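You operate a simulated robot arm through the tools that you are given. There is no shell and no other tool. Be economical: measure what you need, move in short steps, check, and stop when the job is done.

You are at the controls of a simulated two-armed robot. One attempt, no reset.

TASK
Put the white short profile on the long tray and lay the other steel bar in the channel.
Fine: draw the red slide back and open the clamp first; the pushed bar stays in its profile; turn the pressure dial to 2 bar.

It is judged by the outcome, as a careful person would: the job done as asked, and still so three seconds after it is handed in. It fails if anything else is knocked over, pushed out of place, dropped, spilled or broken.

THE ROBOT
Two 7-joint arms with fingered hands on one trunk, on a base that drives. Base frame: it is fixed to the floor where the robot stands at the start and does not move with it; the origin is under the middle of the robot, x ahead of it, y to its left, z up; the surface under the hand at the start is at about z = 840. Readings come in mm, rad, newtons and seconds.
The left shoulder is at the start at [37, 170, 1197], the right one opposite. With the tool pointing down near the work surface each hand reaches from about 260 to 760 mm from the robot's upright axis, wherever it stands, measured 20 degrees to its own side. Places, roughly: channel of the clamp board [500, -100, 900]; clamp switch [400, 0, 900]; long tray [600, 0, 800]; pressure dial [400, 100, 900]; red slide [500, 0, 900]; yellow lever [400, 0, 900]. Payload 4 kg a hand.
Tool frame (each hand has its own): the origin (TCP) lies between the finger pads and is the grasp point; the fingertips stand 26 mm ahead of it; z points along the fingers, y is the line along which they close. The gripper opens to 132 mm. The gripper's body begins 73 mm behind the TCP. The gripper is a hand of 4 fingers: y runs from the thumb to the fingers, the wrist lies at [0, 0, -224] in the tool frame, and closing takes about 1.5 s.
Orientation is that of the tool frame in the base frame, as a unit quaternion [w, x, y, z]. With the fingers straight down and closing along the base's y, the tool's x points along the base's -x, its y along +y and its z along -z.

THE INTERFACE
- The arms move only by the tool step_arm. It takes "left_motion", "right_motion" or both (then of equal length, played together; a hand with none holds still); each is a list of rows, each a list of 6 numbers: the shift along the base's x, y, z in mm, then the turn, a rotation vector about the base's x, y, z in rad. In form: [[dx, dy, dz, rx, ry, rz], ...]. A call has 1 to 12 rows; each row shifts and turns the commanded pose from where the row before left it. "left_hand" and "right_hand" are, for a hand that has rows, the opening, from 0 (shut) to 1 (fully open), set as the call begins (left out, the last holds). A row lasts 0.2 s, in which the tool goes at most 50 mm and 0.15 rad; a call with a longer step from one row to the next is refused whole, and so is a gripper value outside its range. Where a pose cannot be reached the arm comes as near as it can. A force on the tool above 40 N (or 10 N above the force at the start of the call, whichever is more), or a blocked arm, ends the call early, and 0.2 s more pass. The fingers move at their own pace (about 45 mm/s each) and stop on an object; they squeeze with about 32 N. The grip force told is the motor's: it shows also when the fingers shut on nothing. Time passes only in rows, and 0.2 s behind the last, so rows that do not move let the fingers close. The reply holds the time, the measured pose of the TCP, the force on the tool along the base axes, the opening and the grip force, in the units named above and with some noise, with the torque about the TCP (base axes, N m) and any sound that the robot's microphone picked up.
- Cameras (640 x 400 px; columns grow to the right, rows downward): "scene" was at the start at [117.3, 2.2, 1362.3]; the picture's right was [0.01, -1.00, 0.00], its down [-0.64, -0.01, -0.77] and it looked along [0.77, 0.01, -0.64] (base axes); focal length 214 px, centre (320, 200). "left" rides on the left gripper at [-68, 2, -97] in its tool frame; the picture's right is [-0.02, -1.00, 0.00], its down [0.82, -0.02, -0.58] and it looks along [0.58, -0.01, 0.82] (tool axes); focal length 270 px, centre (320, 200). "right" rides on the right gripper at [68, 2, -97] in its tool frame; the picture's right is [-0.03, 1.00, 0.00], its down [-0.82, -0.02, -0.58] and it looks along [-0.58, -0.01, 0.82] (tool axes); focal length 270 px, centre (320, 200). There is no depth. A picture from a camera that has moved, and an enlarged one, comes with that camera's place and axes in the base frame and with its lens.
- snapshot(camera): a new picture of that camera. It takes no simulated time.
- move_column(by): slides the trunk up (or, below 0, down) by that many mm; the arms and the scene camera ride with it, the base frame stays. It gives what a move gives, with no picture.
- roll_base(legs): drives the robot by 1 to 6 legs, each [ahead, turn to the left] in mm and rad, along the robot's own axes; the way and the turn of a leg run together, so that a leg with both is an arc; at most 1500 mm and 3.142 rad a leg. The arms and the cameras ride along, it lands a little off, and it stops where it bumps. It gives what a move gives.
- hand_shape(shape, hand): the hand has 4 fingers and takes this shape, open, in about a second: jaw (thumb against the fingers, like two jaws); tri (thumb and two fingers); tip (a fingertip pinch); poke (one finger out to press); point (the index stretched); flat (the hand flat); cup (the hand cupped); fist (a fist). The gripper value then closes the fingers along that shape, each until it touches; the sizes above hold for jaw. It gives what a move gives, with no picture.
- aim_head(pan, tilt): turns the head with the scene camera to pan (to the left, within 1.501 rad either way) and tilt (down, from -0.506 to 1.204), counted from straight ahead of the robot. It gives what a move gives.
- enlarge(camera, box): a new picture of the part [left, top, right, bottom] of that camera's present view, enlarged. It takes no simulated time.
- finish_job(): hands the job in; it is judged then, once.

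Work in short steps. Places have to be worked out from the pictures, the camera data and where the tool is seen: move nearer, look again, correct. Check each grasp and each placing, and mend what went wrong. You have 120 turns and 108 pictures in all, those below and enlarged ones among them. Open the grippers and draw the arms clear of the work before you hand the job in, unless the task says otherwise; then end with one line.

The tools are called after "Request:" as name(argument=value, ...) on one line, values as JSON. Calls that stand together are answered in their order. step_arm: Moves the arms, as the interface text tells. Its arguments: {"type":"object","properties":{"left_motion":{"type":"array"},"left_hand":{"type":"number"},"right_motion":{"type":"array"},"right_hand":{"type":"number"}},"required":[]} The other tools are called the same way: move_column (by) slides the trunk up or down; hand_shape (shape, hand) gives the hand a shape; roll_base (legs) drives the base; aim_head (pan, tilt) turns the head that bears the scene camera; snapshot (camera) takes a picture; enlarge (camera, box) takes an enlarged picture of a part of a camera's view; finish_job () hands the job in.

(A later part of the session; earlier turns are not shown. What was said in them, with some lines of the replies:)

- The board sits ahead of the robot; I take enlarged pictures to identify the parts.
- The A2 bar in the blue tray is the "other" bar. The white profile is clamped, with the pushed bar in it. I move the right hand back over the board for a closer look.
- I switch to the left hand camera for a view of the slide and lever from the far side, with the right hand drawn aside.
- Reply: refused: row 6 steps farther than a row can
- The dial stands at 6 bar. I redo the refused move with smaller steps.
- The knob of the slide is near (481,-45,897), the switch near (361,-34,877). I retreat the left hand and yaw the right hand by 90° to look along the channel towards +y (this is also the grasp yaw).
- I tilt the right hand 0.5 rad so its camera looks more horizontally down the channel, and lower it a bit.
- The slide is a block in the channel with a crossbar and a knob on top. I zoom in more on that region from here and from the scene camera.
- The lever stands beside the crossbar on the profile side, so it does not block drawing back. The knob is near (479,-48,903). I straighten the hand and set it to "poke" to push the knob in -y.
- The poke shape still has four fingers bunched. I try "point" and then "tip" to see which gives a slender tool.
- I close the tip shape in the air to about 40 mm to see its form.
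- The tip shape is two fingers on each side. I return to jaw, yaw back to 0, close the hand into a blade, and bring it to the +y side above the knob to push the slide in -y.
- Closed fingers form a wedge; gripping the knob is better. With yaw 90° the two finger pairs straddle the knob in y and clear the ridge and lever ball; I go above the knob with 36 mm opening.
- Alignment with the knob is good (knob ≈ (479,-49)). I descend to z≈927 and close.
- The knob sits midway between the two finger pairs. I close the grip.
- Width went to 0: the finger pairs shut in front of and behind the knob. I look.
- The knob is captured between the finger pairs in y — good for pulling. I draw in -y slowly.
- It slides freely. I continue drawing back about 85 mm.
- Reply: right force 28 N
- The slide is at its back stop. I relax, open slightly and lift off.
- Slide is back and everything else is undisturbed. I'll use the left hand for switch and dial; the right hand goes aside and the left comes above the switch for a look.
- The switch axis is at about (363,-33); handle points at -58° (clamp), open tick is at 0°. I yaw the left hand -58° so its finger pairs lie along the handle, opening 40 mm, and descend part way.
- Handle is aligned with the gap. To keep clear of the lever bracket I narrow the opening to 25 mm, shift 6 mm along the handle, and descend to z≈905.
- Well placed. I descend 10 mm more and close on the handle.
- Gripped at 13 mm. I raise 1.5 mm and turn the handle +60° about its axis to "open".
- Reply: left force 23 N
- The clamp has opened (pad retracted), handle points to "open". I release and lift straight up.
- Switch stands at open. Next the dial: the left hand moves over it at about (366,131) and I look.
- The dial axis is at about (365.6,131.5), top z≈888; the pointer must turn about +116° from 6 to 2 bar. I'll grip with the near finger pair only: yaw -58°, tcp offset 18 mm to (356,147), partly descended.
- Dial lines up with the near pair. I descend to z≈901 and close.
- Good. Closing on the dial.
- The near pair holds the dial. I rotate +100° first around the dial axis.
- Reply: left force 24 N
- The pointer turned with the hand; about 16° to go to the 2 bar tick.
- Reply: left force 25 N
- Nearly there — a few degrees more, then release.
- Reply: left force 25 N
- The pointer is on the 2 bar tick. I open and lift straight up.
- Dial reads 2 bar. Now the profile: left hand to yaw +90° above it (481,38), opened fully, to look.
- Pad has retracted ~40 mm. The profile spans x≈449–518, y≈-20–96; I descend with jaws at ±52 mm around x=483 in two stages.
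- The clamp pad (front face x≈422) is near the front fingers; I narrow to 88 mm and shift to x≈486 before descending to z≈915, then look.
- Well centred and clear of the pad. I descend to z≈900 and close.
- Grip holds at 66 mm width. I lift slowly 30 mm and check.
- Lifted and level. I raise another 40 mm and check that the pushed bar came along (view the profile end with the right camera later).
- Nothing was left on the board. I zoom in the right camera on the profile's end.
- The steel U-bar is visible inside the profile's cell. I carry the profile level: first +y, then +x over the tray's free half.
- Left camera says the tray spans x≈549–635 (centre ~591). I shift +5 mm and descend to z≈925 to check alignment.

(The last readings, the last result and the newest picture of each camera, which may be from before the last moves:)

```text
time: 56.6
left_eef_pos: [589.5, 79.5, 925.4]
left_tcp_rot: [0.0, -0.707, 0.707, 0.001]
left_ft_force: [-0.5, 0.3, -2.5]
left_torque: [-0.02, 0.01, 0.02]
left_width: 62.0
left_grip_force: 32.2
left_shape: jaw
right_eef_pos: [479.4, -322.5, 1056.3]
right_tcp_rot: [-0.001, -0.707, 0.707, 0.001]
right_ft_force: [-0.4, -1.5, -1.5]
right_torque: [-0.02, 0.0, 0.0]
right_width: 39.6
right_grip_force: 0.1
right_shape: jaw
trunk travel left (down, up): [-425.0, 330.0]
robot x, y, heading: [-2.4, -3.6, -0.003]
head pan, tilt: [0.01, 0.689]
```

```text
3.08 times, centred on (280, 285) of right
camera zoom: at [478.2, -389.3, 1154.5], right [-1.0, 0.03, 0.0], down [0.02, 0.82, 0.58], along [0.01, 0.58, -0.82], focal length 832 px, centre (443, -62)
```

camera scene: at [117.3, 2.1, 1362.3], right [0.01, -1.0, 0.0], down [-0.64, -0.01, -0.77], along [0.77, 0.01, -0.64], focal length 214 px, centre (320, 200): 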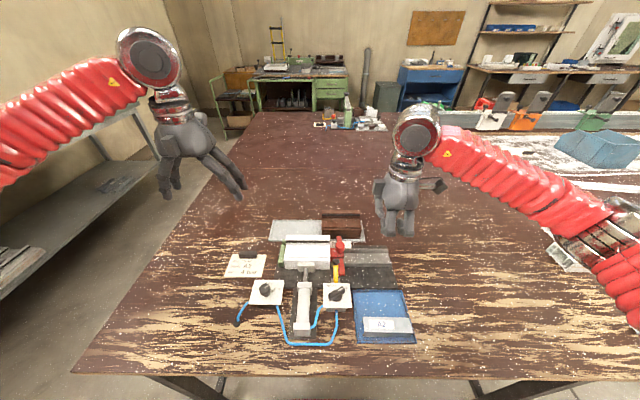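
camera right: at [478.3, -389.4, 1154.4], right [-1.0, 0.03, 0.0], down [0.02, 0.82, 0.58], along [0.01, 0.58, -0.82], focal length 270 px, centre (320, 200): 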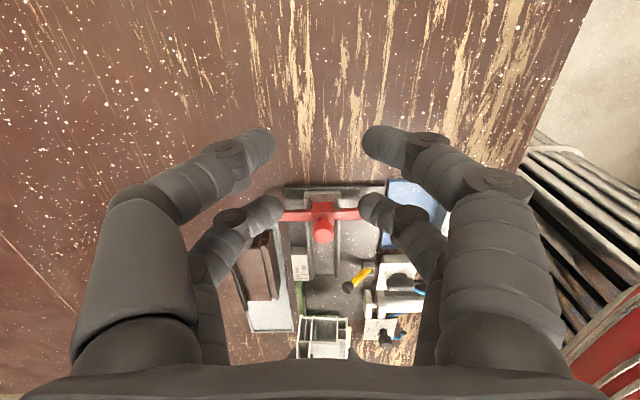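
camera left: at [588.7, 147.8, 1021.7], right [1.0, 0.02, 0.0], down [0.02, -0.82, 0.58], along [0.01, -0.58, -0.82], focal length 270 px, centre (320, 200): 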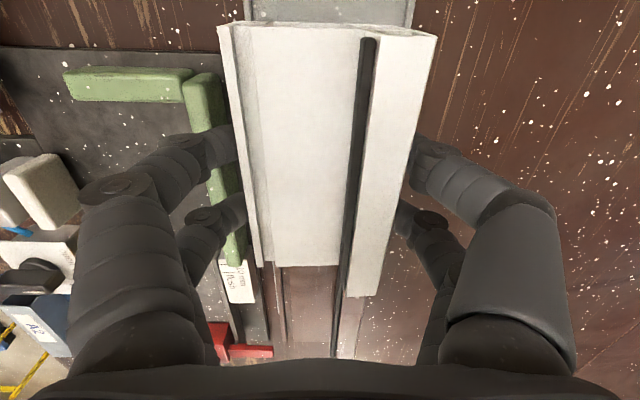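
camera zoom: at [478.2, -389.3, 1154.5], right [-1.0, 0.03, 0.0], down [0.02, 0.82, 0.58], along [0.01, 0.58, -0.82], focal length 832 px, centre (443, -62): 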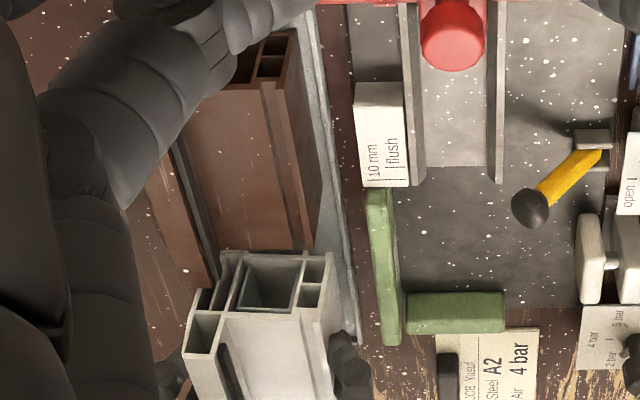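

Alignment matches the brown profile in the tray within a few mm. I shift +2 mm and lower gently until contact.

Request:
step_arm(left_motion=[[2, 0, -5, 0, 0, 0], [0, 0, -5, 0, 0, 0], [0, 0, -5, 0, 0, 0], [0, 0, -4, 0, 0, 0], [0, 0, 0, 0, 0, 0]])

Request:
enlarge(camera="scene", box=[250, 180, 410, 280])

```text
time: 57.8
left_eef_pos: [590.7, 79.8, 907.1]
left_tcp_rot: [0.001, 0.708, -0.707, -0.002]
left_ft_force: [-0.2, -0.4, -2.7]
left_torque: [0.02, 0.02, 0.01]
left_width: 62.0
left_grip_force: 32.6
left_shape: jaw
right_eef_pos: [479.3, -321.9, 1056.5]
right_tcp_rot: [-0.001, -0.706, 0.708, 0.001]
right_ft_force: [-0.4, 1.0, 0.1]
right_torque: [-0.04, -0.03, -0.02]
right_width: 39.3
right_grip_force: 0.1
right_shape: jaw
trunk travel left (down, up): [-425.0, 330.0]
robot x, y, heading: [-1.7, -1.7, -0.004]
head pan, tilt: [0.01, 0.689]
```

```text
4.00 times, centred on (330, 230) of scene
camera zoom: at [117.6, 2.2, 1362.3], right [0.01, -1.0, 0.0], down [-0.64, -0.01, -0.77], along [0.77, 0.01, -0.64], focal length 858 px, centre (280, 80)
```

zoom: 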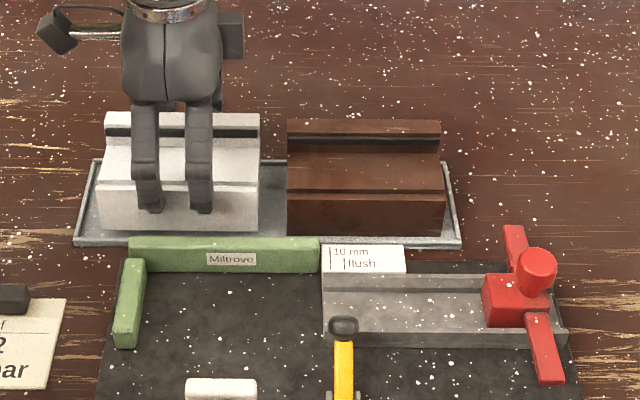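

About 6 mm above the tray floor now; I lower in 2 mm steps.

Request:
step_arm(left_motion=[[0, 0, -2, 0, 0, 0], [0, 0, -2, 0, 0, 0], [0, 0, -2, 0, 0, 0], [0, 0, -1, 0, 0, 0], [0, 0, 0, 0, 0, 0]])

```text
time: 59.0
left_eef_pos: [590.3, 79.8, 900.7]
left_tcp_rot: [-0.001, 0.707, -0.707, -0.001]
left_ft_force: [-0.1, -0.1, 0.1]
left_torque: [-0.08, -0.08, -0.04]
left_width: 62.0
left_grip_force: 32.0
left_shape: jaw
right_eef_pos: [479.6, -321.0, 1056.2]
right_tcp_rot: [-0.001, -0.706, 0.708, 0.001]
right_ft_force: [-0.9, 0.2, 0.2]
right_torque: [-0.01, -0.02, 0.01]
right_width: 39.3
right_grip_force: 0.1
right_shape: jaw
trunk travel left (down, up): [-425.0, 330.0]
robot x, y, heading: [-0.5, -0.3, -0.003]
head pan, tilt: [0.01, 0.689]
```

Weight is going off the hand; 2 mm more.

Request:
step_arm(left_motion=[[0, 0, -1, 0, 0, 0], [0, 0, -1, 0, 0, 0], [0, 0, 0, 0, 0, 0]])

Request:
enlarge(camera="scene", box=[250, 190, 370, 265])

```text
time: 59.8
left_eef_pos: [589.8, 79.9, 898.7]
left_tcp_rot: [0.0, -0.707, 0.707, -0.001]
left_ft_force: [-0.1, 0.0, 11.8]
left_torque: [-0.03, -0.44, -0.03]
left_width: 62.0
left_grip_force: 31.9
left_shape: jaw
right_eef_pos: [479.0, -322.3, 1056.9]
right_tcp_rot: [-0.001, 0.707, -0.707, -0.001]
right_ft_force: [0.2, -0.7, 0.4]
right_torque: [0.0, 0.0, -0.03]
right_width: 39.2
right_grip_force: 0.1
right_shape: jaw
trunk travel left (down, up): [-425.0, 330.0]
robot x, y, heading: [0.1, -0.1, 0.0]
head pan, tilt: [0.01, 0.689]
```

```text
5.33 times, centred on (310, 228) of scene
camera zoom: at [116.2, 2.1, 1362.5], right [0.01, -1.0, 0.0], down [-0.64, -0.01, -0.77], along [0.77, 0.01, -0.64], focal length 1144 px, centre (373, 53)
```

zoom: 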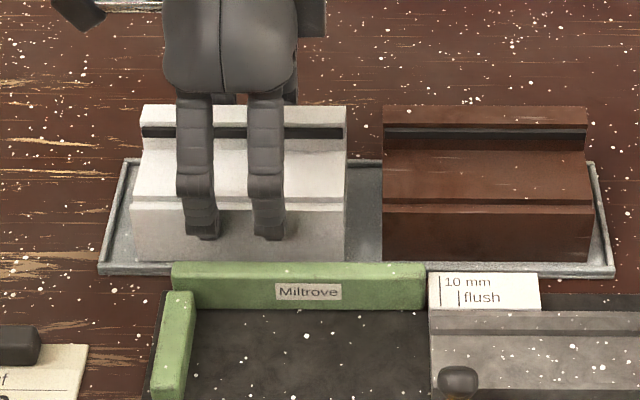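

It rests on the tray, aligned with the brown one. I open to 78 mm (keeping off the fence) and lift.

Request:
step_arm(left_motion=[[0, 0, 0, 0, 0, 0], [0, 0, 0, 0, 0, 0], [0, 0, 0, 0, 0, 0], [0, 0, 5, 0, 0, 0], [0, 0, 15, 0, 0, 0], [0, 0, 30, 0, 0, 0], [0, 0, 40, 0, 0, 0], [0, 0, 40, 0, 0, 0]], left_hand=0.59)

Request:
enlarge(camera="scene", box=[230, 190, 430, 315])

Request:
snapshot(camera="left")

```text
time: 61.6
left_eef_pos: [590.6, 79.3, 1028.7]
left_tcp_rot: [-0.001, 0.707, -0.707, -0.002]
left_ft_force: [-1.0, 0.1, 0.3]
left_torque: [-0.01, -0.01, 0.02]
left_width: 77.7
left_grip_force: 0.2
left_shape: jaw
right_eef_pos: [479.4, -321.8, 1057.5]
right_tcp_rot: [0.001, -0.707, 0.708, 0.001]
right_ft_force: [-0.2, -0.4, -0.4]
right_torque: [0.04, 0.03, -0.02]
right_width: 39.5
right_grip_force: 0.0
right_shape: jaw
trunk travel left (down, up): [-425.0, 330.0]
robot x, y, heading: [-0.3, 1.8, -0.002]
head pan, tilt: [0.01, 0.689]
```

```text
3.20 times, centred on (330, 252) of scene
camera zoom: at [117.0, 2.0, 1362.4], right [0.01, -1.0, 0.0], down [-0.64, -0.01, -0.77], along [0.77, 0.01, -0.64], focal length 686 px, centre (288, 32)
```

zoom: 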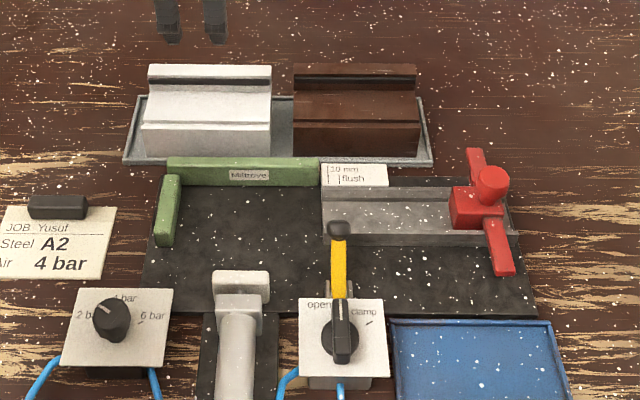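

```text
37 pictures are left
camera left: at [590.0, 148.2, 1124.4], right [1.0, 0.02, 0.0], down [0.02, -0.82, 0.58], along [0.01, -0.58, -0.82], focal length 270 px, centre (320, 200)
```

left: 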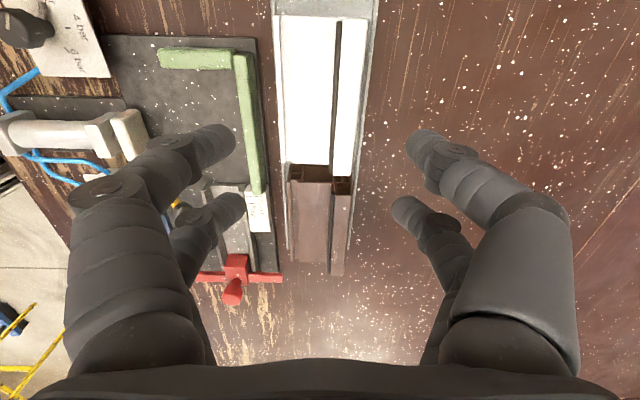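

The profile sits in the tray, board intact. Now the A2 bar: left hand moves aside, right hand (yaw 90°) goes above the bar at about (300,-138).

Request:
step_arm(left_motion=[[-10, 25, 10, 0, 0, 0], [-15, 25, 10, 0, 0, 0], [-15, 25, 10, 0, 0, 0], [-15, 25, 10, 0, 0, 0], [-15, 25, 0, 0, 0, 0], [-15, 25, 0, 0, 0, 0], [-15, 25, 0, 0, 0, 0], [0, 25, 0, 0, 0, 0]], right_motion=[[-22, 23, 0, 0, 0, 0], [-22, 23, 0, 0, 0, 0], [-22, 23, 0, 0, 0, 0], [-22, 23, 0, 0, 0, 0], [-22, 23, 0, 0, 0, 0], [-22, 23, -10, 0, 0, 0], [-22, 23, -15, 0, 0, 0], [-22, 23, -15, 0, 0, 0]], right_hand=0.6)

Request:
snapshot(camera="right")

Request:
enlarge(camera="right", box=[220, 40, 420, 165])

```text
time: 63.4
left_eef_pos: [489.7, 280.1, 1066.7]
left_tcp_rot: [-0.001, -0.707, 0.707, 0.001]
left_ft_force: [-0.4, 0.2, -0.1]
left_torque: [0.02, 0.01, -0.03]
left_width: 77.4
left_grip_force: 0.1
left_shape: jaw
right_eef_pos: [304.0, -136.2, 1018.2]
right_tcp_rot: [0.0, -0.706, 0.708, 0.0]
right_ft_force: [-0.3, 1.0, 0.0]
right_torque: [0.01, 0.03, -0.02]
right_width: 79.1
right_grip_force: 0.0
right_shape: jaw
trunk travel left (down, up): [-425.0, 330.0]
robot x, y, heading: [-3.7, 4.2, -0.003]
head pan, tilt: [0.01, 0.689]
```

```text
36 pictures are left
camera right: at [302.5, -203.8, 1115.0], right [-1.0, 0.03, 0.0], down [0.02, 0.82, 0.58], along [0.01, 0.58, -0.82], focal length 270 px, centre (320, 200)
```

right: 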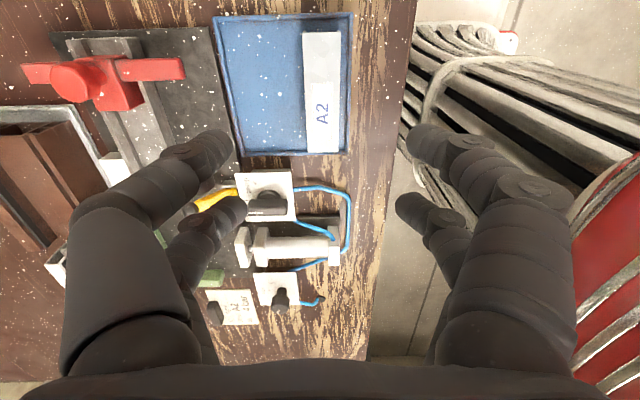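

```text
3.20 times, centred on (320, 102) of right
camera zoom: at [302.5, -203.8, 1115.0], right [-1.0, 0.03, 0.0], down [0.02, 0.82, 0.58], along [0.01, 0.58, -0.82], focal length 865 px, centre (320, 512)
```

zoom: 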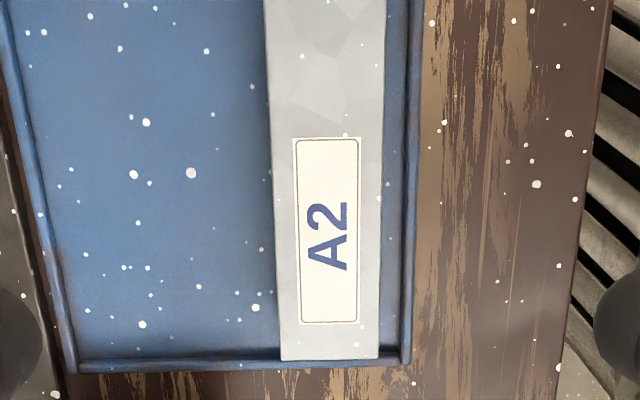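

The A2 bar: x 286–316 (30 wide), y ≈ -190…-90, top z≈878. I go to (301,-140) with 60 mm opening and descend to z≈905 to check.

Request:
step_arm(right_motion=[[-1, -2, -20, 0, 0, 0], [-1, -2, -25, 0, 0, 0], [-1, 0, -25, 0, 0, 0], [0, 0, -25, 0, 0, 0], [0, 0, -18, 0, 0, 0]], right_hand=0.45)

Request:
snapshot(camera="right")

Request:
enlarge(camera="scene", box=[310, 240, 470, 360])

```text
time: 64.6
left_eef_pos: [489.1, 278.9, 1067.2]
left_tcp_rot: [0.0, 0.707, -0.707, -0.001]
left_ft_force: [-1.1, -0.6, -0.1]
left_torque: [0.05, -0.04, 0.03]
left_width: 77.3
left_grip_force: 0.0
left_shape: jaw
right_eef_pos: [301.0, -139.6, 902.1]
right_tcp_rot: [0.0, -0.707, 0.707, 0.0]
right_ft_force: [0.2, -1.1, 0.6]
right_torque: [0.0, -0.02, -0.01]
right_width: 60.0
right_grip_force: 0.2
right_shape: jaw
trunk travel left (down, up): [-425.0, 330.0]
robot x, y, heading: [-0.2, -2.7, 0.002]
head pan, tilt: [0.01, 0.689]
```

```text
34 pictures are left
camera right: at [299.0, -208.0, 1001.0], right [-1.0, 0.03, 0.0], down [0.02, 0.82, 0.58], along [0.01, 0.58, -0.82], focal length 270 px, centre (320, 200)
```

right: 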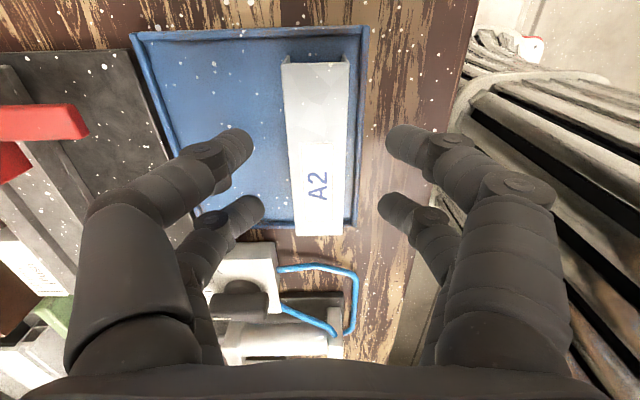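

```text
3.33 times, centred on (390, 300) of scene
camera zoom: at [117.1, 2.2, 1362.3], right [0.01, -1.0, 0.0], down [-0.64, -0.01, -0.77], along [0.77, 0.01, -0.64], focal length 715 px, centre (87, -133)
```

zoom: 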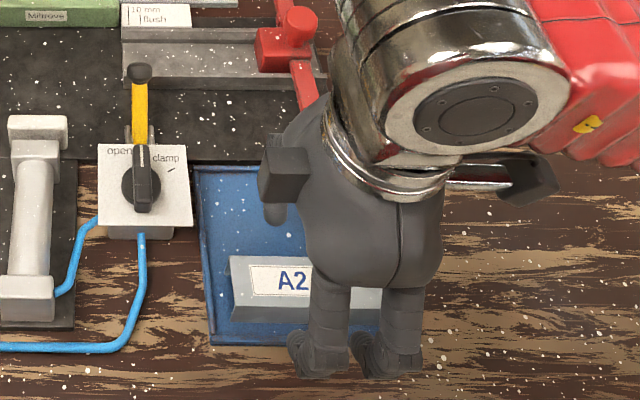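

Centred on the bar. I descend to z≈888 and close.

Request:
step_arm(right_motion=[[0, -1, -5, 0, 0, 0], [0, -1, -5, 0, 0, 0], [0, 0, -4, 0, 0, 0]])

Request:
step_arm(right_motion=[[0, 0, 0, 0, 0, 0], [0, 0, 0, 0, 0, 0], [0, 0, 0, 0, 0, 0], [0, 0, 0, 0, 0, 0]], right_hand=0)

Request:
snapshot(camera="right")

```text
time: 65.4
left_eef_pos: [488.2, 278.8, 1068.8]
left_tcp_rot: [0.0, -0.706, 0.708, 0.001]
left_ft_force: [-0.4, -0.9, -0.5]
left_torque: [-0.02, -0.01, 0.02]
left_width: 77.6
left_grip_force: 0.1
left_shape: jaw
right_eef_pos: [300.8, -140.3, 890.0]
right_tcp_rot: [-0.001, -0.706, 0.708, 0.001]
right_ft_force: [0.3, 0.3, -0.2]
right_torque: [0.02, 0.01, 0.01]
right_width: 59.7
right_grip_force: 0.1
right_shape: jaw
trunk travel left (down, up): [-425.0, 330.0]
robot x, y, heading: [-1.5, -1.8, 0.002]
head pan, tilt: [0.01, 0.689]
```

```text
time: 66.4
left_eef_pos: [489.7, 278.6, 1067.0]
left_tcp_rot: [-0.001, -0.707, 0.707, 0.001]
left_ft_force: [0.4, -0.2, 0.0]
left_torque: [0.01, 0.01, 0.01]
left_width: 77.4
left_grip_force: 0.1
left_shape: jaw
right_eef_pos: [300.8, -141.9, 890.0]
right_tcp_rot: [-0.001, 0.707, -0.707, -0.001]
right_ft_force: [-0.6, 0.1, -0.9]
right_torque: [0.02, 0.03, 0.0]
right_width: 23.4
right_grip_force: 31.7
right_shape: jaw
trunk travel left (down, up): [-425.0, 330.0]
robot x, y, heading: [2.2, 1.4, 0.003]
head pan, tilt: [0.01, 0.689]
```

```text
32 pictures are left
camera right: at [299.1, -210.1, 987.6], right [-1.0, 0.03, 0.0], down [0.02, 0.82, 0.58], along [0.01, 0.58, -0.82], focal length 270 px, centre (320, 200)
```

right: 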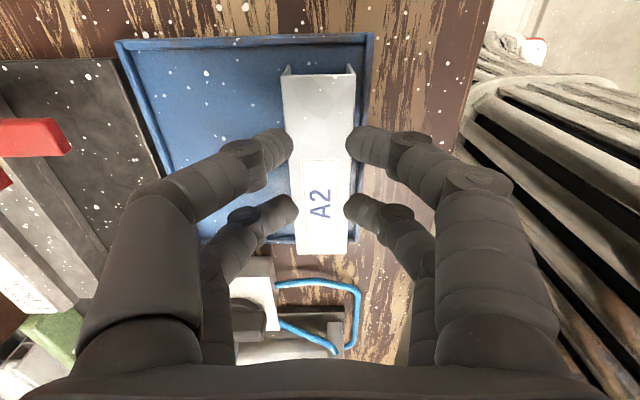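

The bar is held. Lift slowly.

Request:
step_arm(right_motion=[[0, 0, 5, 0, 0, 0], [0, 0, 10, 0, 0, 0], [0, 0, 15, 0, 0, 0], [0, 0, 20, 0, 0, 0], [0, 0, 20, 0, 0, 0], [0, 0, 20, 0, 0, 0], [0, 0, 0, 0, 0, 0]])

Request:
snapshot(camera="right")

```text
time: 68.0
left_eef_pos: [489.8, 278.9, 1066.7]
left_tcp_rot: [0.0, 0.707, -0.707, -0.001]
left_ft_force: [0.2, -1.3, 0.5]
left_torque: [0.0, 0.01, 0.02]
left_width: 77.6
left_grip_force: 0.0
left_shape: jaw
right_eef_pos: [300.8, -142.5, 980.3]
right_tcp_rot: [-0.001, -0.707, 0.708, 0.0]
right_ft_force: [-0.6, -0.4, -1.9]
right_torque: [-0.05, 0.02, 0.01]
right_width: 24.0
right_grip_force: 31.9
right_shape: jaw
trunk travel left (down, up): [-425.0, 330.0]
robot x, y, heading: [3.5, 0.0, -0.0]
head pan, tilt: [0.01, 0.689]
```

```text
31 pictures are left
camera right: at [299.1, -210.3, 1077.7], right [-1.0, 0.03, 0.0], down [0.02, 0.82, 0.58], along [0.01, 0.58, -0.82], focal length 270 px, centre (320, 200)
```

right: 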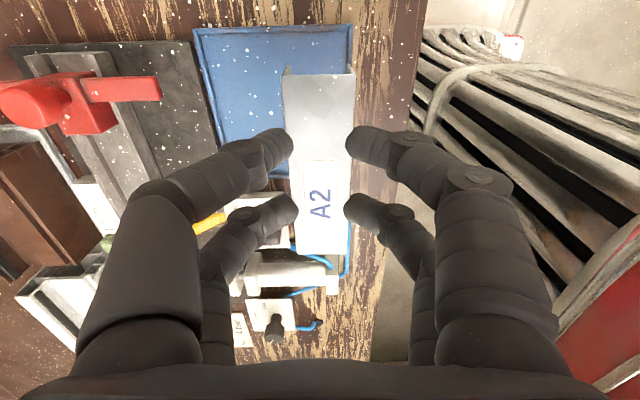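

Bar is level, centred on the hand, ~94 mm long. The channel is free for y≈-24…-132, centre x≈480. I carry the bar over it at height.

Request:
step_arm(right_motion=[[20, 6, 0, 0, 0, 0], [20, 7, 0, 0, 0, 0], [20, 7, 0, 0, 0, 0], [20, 7, 0, 0, 0, 0], [20, 7, 0, 0, 0, 0], [20, 7, 0, 0, 0, 0], [20, 7, 0, 0, 0, 0], [20, 7, 0, 0, 0, 0], [19, 8, 0, 0, 0, 0], [0, 0, 0, 0, 0, 0]])

Request:
snapshot(camera="right")

Request:
enlarge(camera="scene", box=[290, 190, 450, 290])

```text
time: 70.2
left_eef_pos: [489.6, 278.8, 1068.1]
left_tcp_rot: [0.0, 0.707, -0.707, 0.0]
left_ft_force: [0.0, 0.0, 0.0]
left_torque: [-0.01, -0.01, 0.02]
left_width: 77.5
left_grip_force: 0.0
left_shape: jaw
right_eef_pos: [480.5, -80.2, 978.9]
right_tcp_rot: [-0.001, -0.706, 0.708, 0.001]
right_ft_force: [0.1, -0.7, -1.4]
right_torque: [-0.02, -0.01, 0.02]
right_width: 23.5
right_grip_force: 31.8
right_shape: jaw
trunk travel left (down, up): [-425.0, 330.0]
robot x, y, heading: [-4.3, 0.2, -0.001]
head pan, tilt: [0.01, 0.689]
```

```text
30 pictures are left
camera right: at [478.2, -147.8, 1077.1], right [-1.0, 0.03, 0.0], down [0.02, 0.82, 0.58], along [0.01, 0.58, -0.82], focal length 270 px, centre (320, 200)
```

right: 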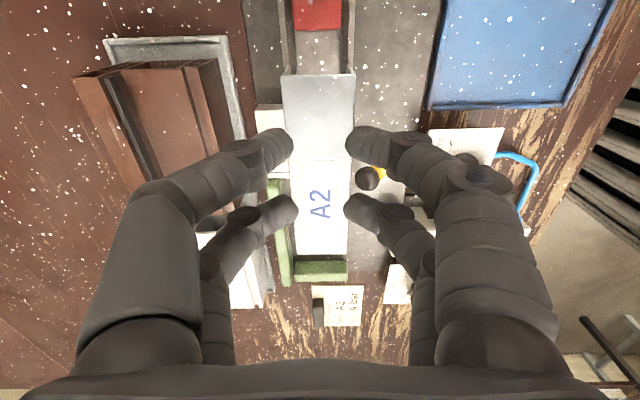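

```text
4.00 times, centred on (370, 240) of scene
camera zoom: at [117.2, 2.1, 1362.3], right [0.01, -1.0, 0.0], down [-0.64, -0.01, -0.77], along [0.77, 0.01, -0.64], focal length 858 px, centre (120, 40)
```

zoom: 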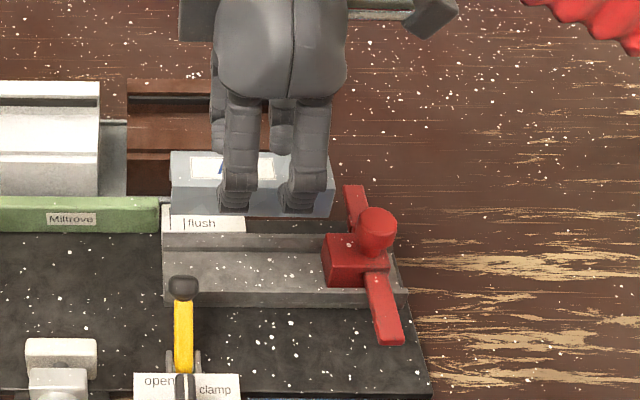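

Bar centre ≈ x 478.7 against channel centre ≈ 479.6, yaw fine. I shift +1 mm and descend to z≈920 to check.

Request:
step_arm(right_motion=[[1, 0, -15, 0, 0, 0], [0, 0, -15, 0, 0, 0], [0, 0, -15, 0, 0, 0], [0, 0, -13, 0, 0, 0], [0, 0, 0, 0, 0, 0]])

Request:
snapshot(camera="right")

Request:
enlarge(camera="scene", box=[300, 200, 420, 275])

```text
time: 71.4
left_eef_pos: [490.4, 280.0, 1067.3]
left_tcp_rot: [0.0, 0.708, -0.706, -0.001]
left_ft_force: [-0.6, 0.2, 0.0]
left_torque: [0.0, -0.02, 0.01]
left_width: 77.6
left_grip_force: 0.1
left_shape: jaw
right_eef_pos: [480.9, -79.0, 922.1]
right_tcp_rot: [-0.001, -0.707, 0.707, 0.001]
right_ft_force: [-0.3, -0.3, -0.6]
right_torque: [0.0, -0.01, -0.04]
right_width: 23.8
right_grip_force: 32.7
right_shape: jaw
trunk travel left (down, up): [-425.0, 330.0]
robot x, y, heading: [1.4, 1.0, -0.001]
head pan, tilt: [0.01, 0.689]
```

```text
28 pictures are left
camera right: at [479.1, -147.0, 1019.3], right [-1.0, 0.03, 0.0], down [0.02, 0.82, 0.58], along [0.01, 0.58, -0.82], focal length 270 px, centre (320, 200)
```

right: 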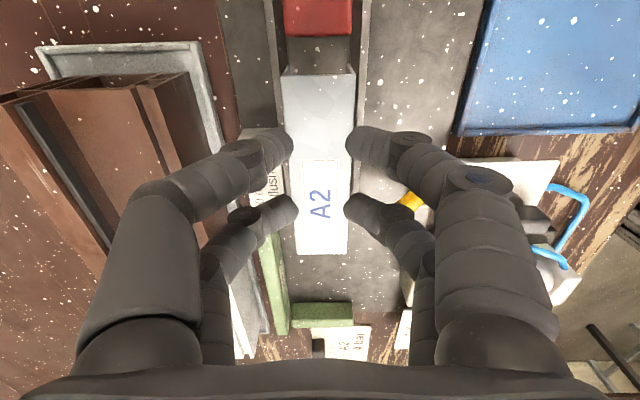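

```text
5.33 times, centred on (360, 238) of scene
camera zoom: at [117.4, 2.3, 1362.3], right [0.01, -1.0, 0.0], down [-0.64, -0.01, -0.77], along [0.77, 0.01, -0.64], focal length 1144 px, centre (107, 0)
```

zoom: 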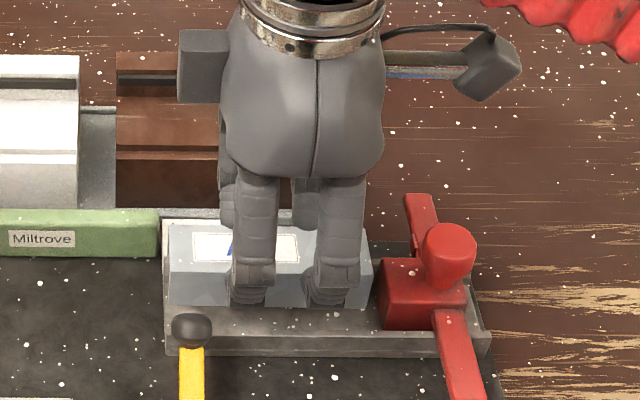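

Laterally centred in the rails. I lower further in small steps.

Request:
step_arm(right_motion=[[0, 0, -5, 0, 0, 0], [0, 0, -5, 0, 0, 0], [0, 0, -4, 0, 0, 0], [0, 0, -3, 0, 0, 0], [0, 0, 0, 0, 0, 0]])

Request:
snapshot(camera="right")

```text
time: 72.6
left_eef_pos: [490.8, 279.7, 1066.8]
left_tcp_rot: [0.0, -0.707, 0.707, 0.0]
left_ft_force: [-0.4, 1.3, 0.0]
left_torque: [-0.02, 0.0, -0.01]
left_width: 77.5
left_grip_force: 0.0
left_shape: jaw
right_eef_pos: [481.3, -78.6, 904.1]
right_tcp_rot: [0.0, -0.706, 0.708, 0.0]
right_ft_force: [0.9, 0.5, -2.1]
right_torque: [0.01, 0.0, 0.0]
right_width: 23.6
right_grip_force: 31.5
right_shape: jaw
trunk travel left (down, up): [-425.0, 330.0]
robot x, y, heading: [-1.0, -4.5, 0.003]
head pan, tilt: [0.01, 0.689]
```

```text
26 pictures are left
camera right: at [479.1, -146.9, 1002.3], right [-1.0, 0.03, 0.0], down [0.02, 0.82, 0.58], along [0.01, 0.58, -0.82], focal length 270 px, centre (320, 200)
```

right: 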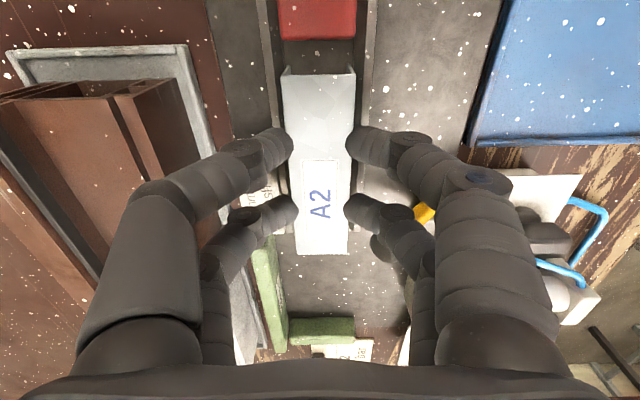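

No contact yet, still centred. Lower by 2 mm steps.

Request:
step_arm(right_motion=[[0, 0, -2, 0, 0, 0], [0, 0, -2, 0, 0, 0], [0, 0, -1, 0, 0, 0], [0, 0, 0, 0, 0, 0]])

Request:
step_arm(right_motion=[[0, 0, -1, 0, 0, 0], [0, 0, -1, 0, 0, 0], [0, 0, 0, 0, 0, 0]])

Request:
enlarge(camera="scene", box=[300, 200, 420, 275])

```text
time: 73.6
left_eef_pos: [489.9, 279.9, 1068.1]
left_tcp_rot: [0.0, 0.707, -0.707, 0.0]
left_ft_force: [-0.5, 0.2, 0.3]
left_torque: [0.0, 0.01, 0.03]
left_width: 77.7
left_grip_force: 0.1
left_shape: jaw
right_eef_pos: [480.4, -78.6, 899.0]
right_tcp_rot: [0.0, 0.707, -0.707, 0.0]
right_ft_force: [0.0, 0.7, 1.8]
right_torque: [-0.03, -0.01, 0.01]
right_width: 23.4
right_grip_force: 32.0
right_shape: jaw
trunk travel left (down, up): [-425.0, 330.0]
robot x, y, heading: [0.5, 0.6, -0.002]
head pan, tilt: [0.01, 0.689]
```

```text
time: 74.4
left_eef_pos: [489.2, 279.2, 1067.4]
left_tcp_rot: [0.0, -0.707, 0.707, 0.0]
left_ft_force: [0.3, -0.3, 0.2]
left_torque: [0.0, 0.0, -0.01]
left_width: 77.5
left_grip_force: 0.0
left_shape: jaw
right_eef_pos: [479.9, -78.2, 898.7]
right_tcp_rot: [0.001, -0.707, 0.707, 0.0]
right_ft_force: [2.0, -0.5, 12.3]
right_torque: [-0.07, -0.07, 0.02]
right_width: 23.7
right_grip_force: 32.4
right_shape: jaw
trunk travel left (down, up): [-425.0, 330.0]
robot x, y, heading: [-0.3, -0.8, 0.004]
head pan, tilt: [0.01, 0.689]
```

```text
5.33 times, centred on (360, 238) of scene
camera zoom: at [116.5, 2.4, 1362.5], right [0.01, -1.0, 0.0], down [-0.64, -0.01, -0.77], along [0.77, 0.01, -0.64], focal length 1144 px, centre (107, 0)
```

zoom: 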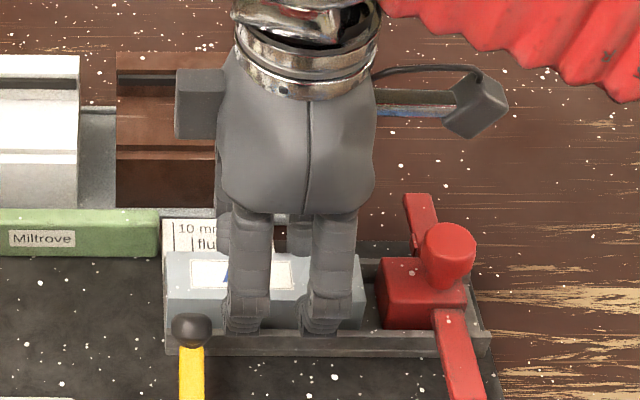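

Contact at the expected seated height, bar between rails. I open and lift straight up.

Request:
step_arm(right_motion=[[0, 0, 0, 0, 0, 0], [0, 0, 0, 0, 0, 0], [0, 0, 0, 0, 0, 0], [0, 0, 5, 0, 0, 0], [0, 0, 15, 0, 0, 0], [0, 0, 30, 0, 0, 0], [0, 0, 40, 0, 0, 0], [0, 0, 40, 0, 0, 0]], right_hand=0.35)

Request:
snapshot(camera="right")

Request:
enlarge(camera="scene", box=[290, 200, 450, 300])

```text
time: 76.2
left_eef_pos: [489.9, 280.6, 1068.5]
left_tcp_rot: [-0.001, 0.707, -0.707, -0.001]
left_ft_force: [0.1, 0.6, 0.4]
left_torque: [0.0, -0.01, -0.01]
left_width: 77.5
left_grip_force: 0.1
left_shape: jaw
right_eef_pos: [480.0, -78.6, 1027.9]
right_tcp_rot: [0.0, -0.707, 0.707, 0.001]
right_ft_force: [0.7, 0.2, 0.2]
right_torque: [0.0, 0.0, 0.0]
right_width: 45.7
right_grip_force: 0.1
right_shape: jaw
trunk travel left (down, up): [-425.0, 330.0]
robot x, y, heading: [-0.3, 1.1, 0.002]
head pan, tilt: [0.01, 0.689]
```

```text
24 pictures are left
camera right: at [478.1, -146.8, 1125.6], right [-1.0, 0.03, 0.0], down [0.02, 0.82, 0.58], along [0.01, 0.58, -0.82], focal length 270 px, centre (320, 200)
```

right: 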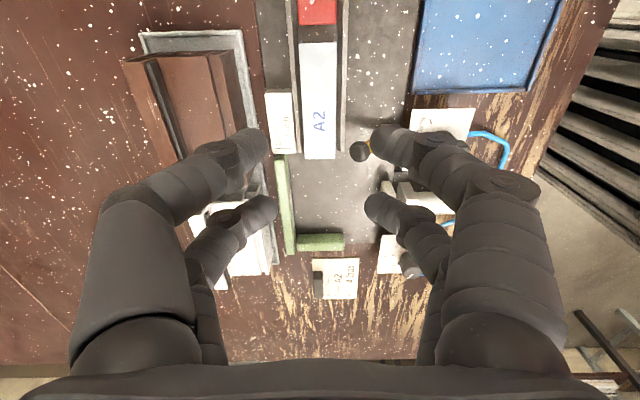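

```text
4.00 times, centred on (370, 250) of scene
camera zoom: at [117.0, 2.5, 1362.4], right [0.01, -1.0, 0.0], down [-0.64, -0.01, -0.77], along [0.77, 0.01, -0.64], focal length 858 px, centre (120, 0)
```

zoom: 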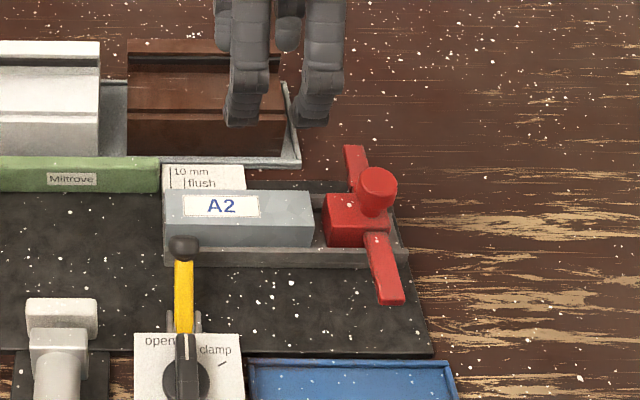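

The bar lies in the channel. I verify up close, then draw the right arm away and check the whole scene.

Request:
enlarge(camera="right", box=[240, 0, 400, 180])

Request:
step_arm(right_motion=[[0, -30, 15, 0, 0, 0], [0, -30, 15, 0, 0, 0], [-10, -30, 10, 0, 0, 0], [-10, -30, 10, 0, 0, 0], [-10, -30, 0, 0, 0, 0], [-10, -30, 0, 0, 0, 0], [0, -30, 0, 0, 0, 0], [0, 0, 0, 0, 0, 0]], right_hand=1, left_motion=[[0, 0, 0, 0, 0, 0], [0, 0, 0, 0, 0, 0], [0, 0, 0, 0, 0, 0], [0, 0, 0, 0, 0, 0], [0, 0, 0, 0, 0, 0], [0, 0, 0, 0, 0, 0], [0, 0, 0, 0, 0, 0], [0, 0, 0, 0, 0, 0]], left_hand=1)

Request:
enlarge(camera="scene", box=[210, 190, 450, 340])

Request:
enlarge(camera="right", box=[220, 180, 420, 360])

```text
2.22 times, centred on (320, 90) of right
camera zoom: at [478.1, -146.8, 1125.6], right [-1.0, 0.03, 0.0], down [0.02, 0.82, 0.58], along [0.01, 0.58, -0.82], focal length 601 px, centre (320, 444)
```

zoom: 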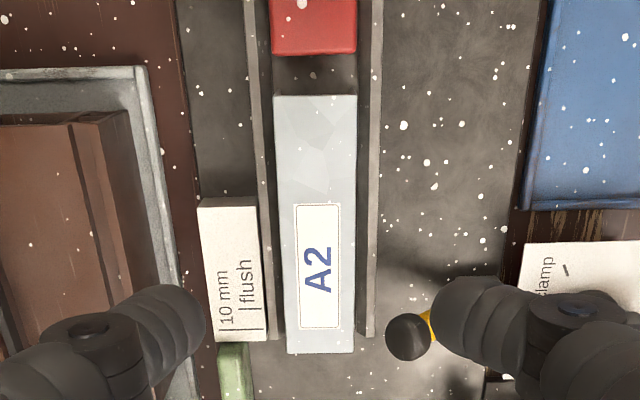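

```text
time: 78.0
left_eef_pos: [490.3, 280.0, 1067.0]
left_tcp_rot: [0.0, -0.707, 0.707, 0.001]
left_ft_force: [-1.3, 0.0, -0.3]
left_torque: [-0.01, 0.0, -0.01]
left_width: 131.8
left_grip_force: 0.1
left_shape: jaw
right_eef_pos: [441.1, -290.4, 1078.4]
right_tcp_rot: [0.0, -0.707, 0.708, 0.0]
right_ft_force: [0.2, 0.2, 0.8]
right_torque: [0.02, 0.0, 0.01]
right_width: 132.1
right_grip_force: 0.1
right_shape: jaw
trunk travel left (down, up): [-425.0, 330.0]
robot x, y, heading: [-1.7, 0.8, -0.006]
head pan, tilt: [0.01, 0.689]
```

```text
2.67 times, centred on (330, 265) of scene
camera zoom: at [117.4, 2.5, 1362.3], right [0.01, -1.0, 0.0], down [-0.64, -0.01, -0.77], along [0.77, 0.01, -0.64], focal length 572 px, centre (293, 27)
```

zoom: 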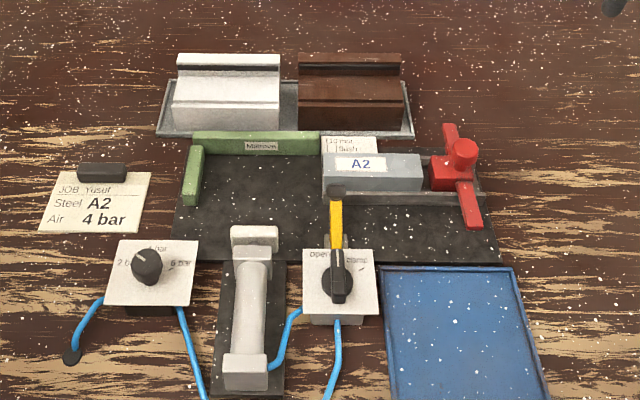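

```text
2.22 times, centred on (320, 270) of right
camera zoom: at [439.4, -357.5, 1175.4], right [-1.0, 0.03, 0.0], down [0.02, 0.82, 0.58], along [0.01, 0.58, -0.82], focal length 601 px, centre (320, 44)
```

zoom: 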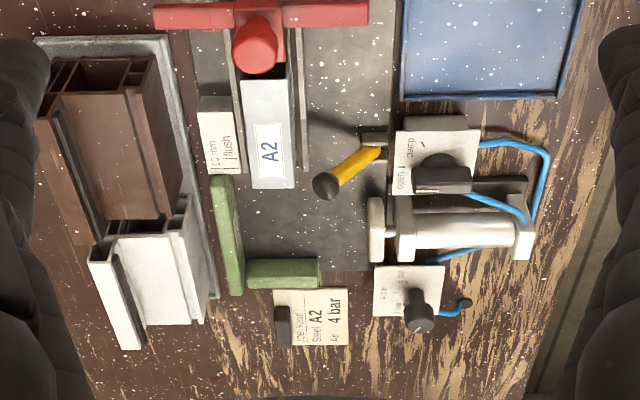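

All in place. One last check of the dial pointer.

Request:
enlarge(camera="scene", box=[240, 270, 360, 345])

Request:
enlarge(camera="left", box=[0, 0, 240, 150])

```text
5.33 times, centred on (300, 308) of scene
camera zoom: at [117.4, 2.5, 1362.3], right [0.01, -1.0, 0.0], down [-0.64, -0.01, -0.77], along [0.77, 0.01, -0.64], focal length 1144 px, centre (427, -373)
```

zoom: 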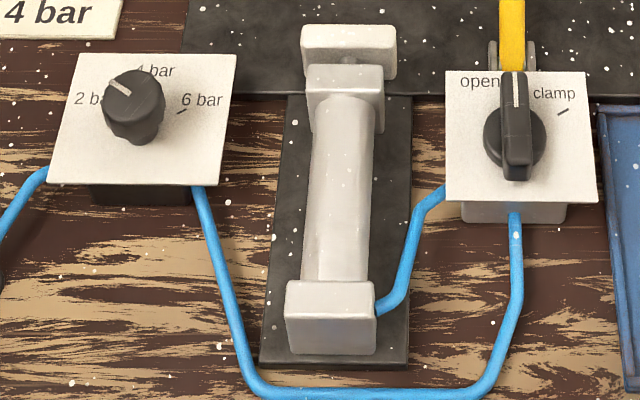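

```text
2.67 times, centred on (120, 75) of left
camera zoom: at [489.6, 348.6, 1163.7], right [1.0, 0.02, 0.0], down [0.02, -0.82, 0.58], along [0.01, -0.58, -0.82], focal length 721 px, centre (853, 533)
```

zoom: 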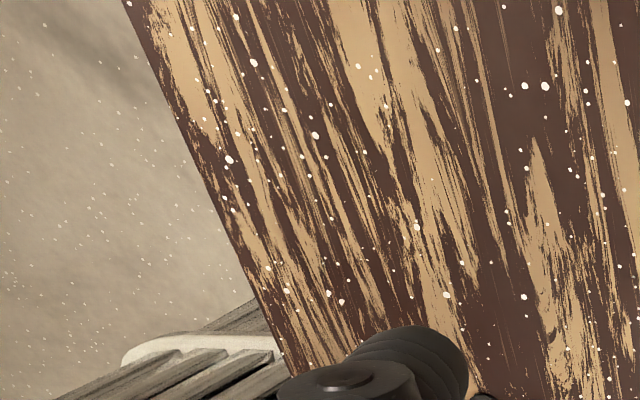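

The dial points at 2 bar, the switch at open, the slide is back, the profile with its bar is on the tray and the A2 bar is in the channel. I hand in.

Request:
finish_job()

```text
The job is handed in.
```

The job is done and handed in: the white profile, with its pushed bar still inside, is on the long tray and the A2 bar lies in the channel. The red slide is drawn back, the clamp is open and the pressure dial is at 2 bar as you asked, though the job card on the table says 4 bar.
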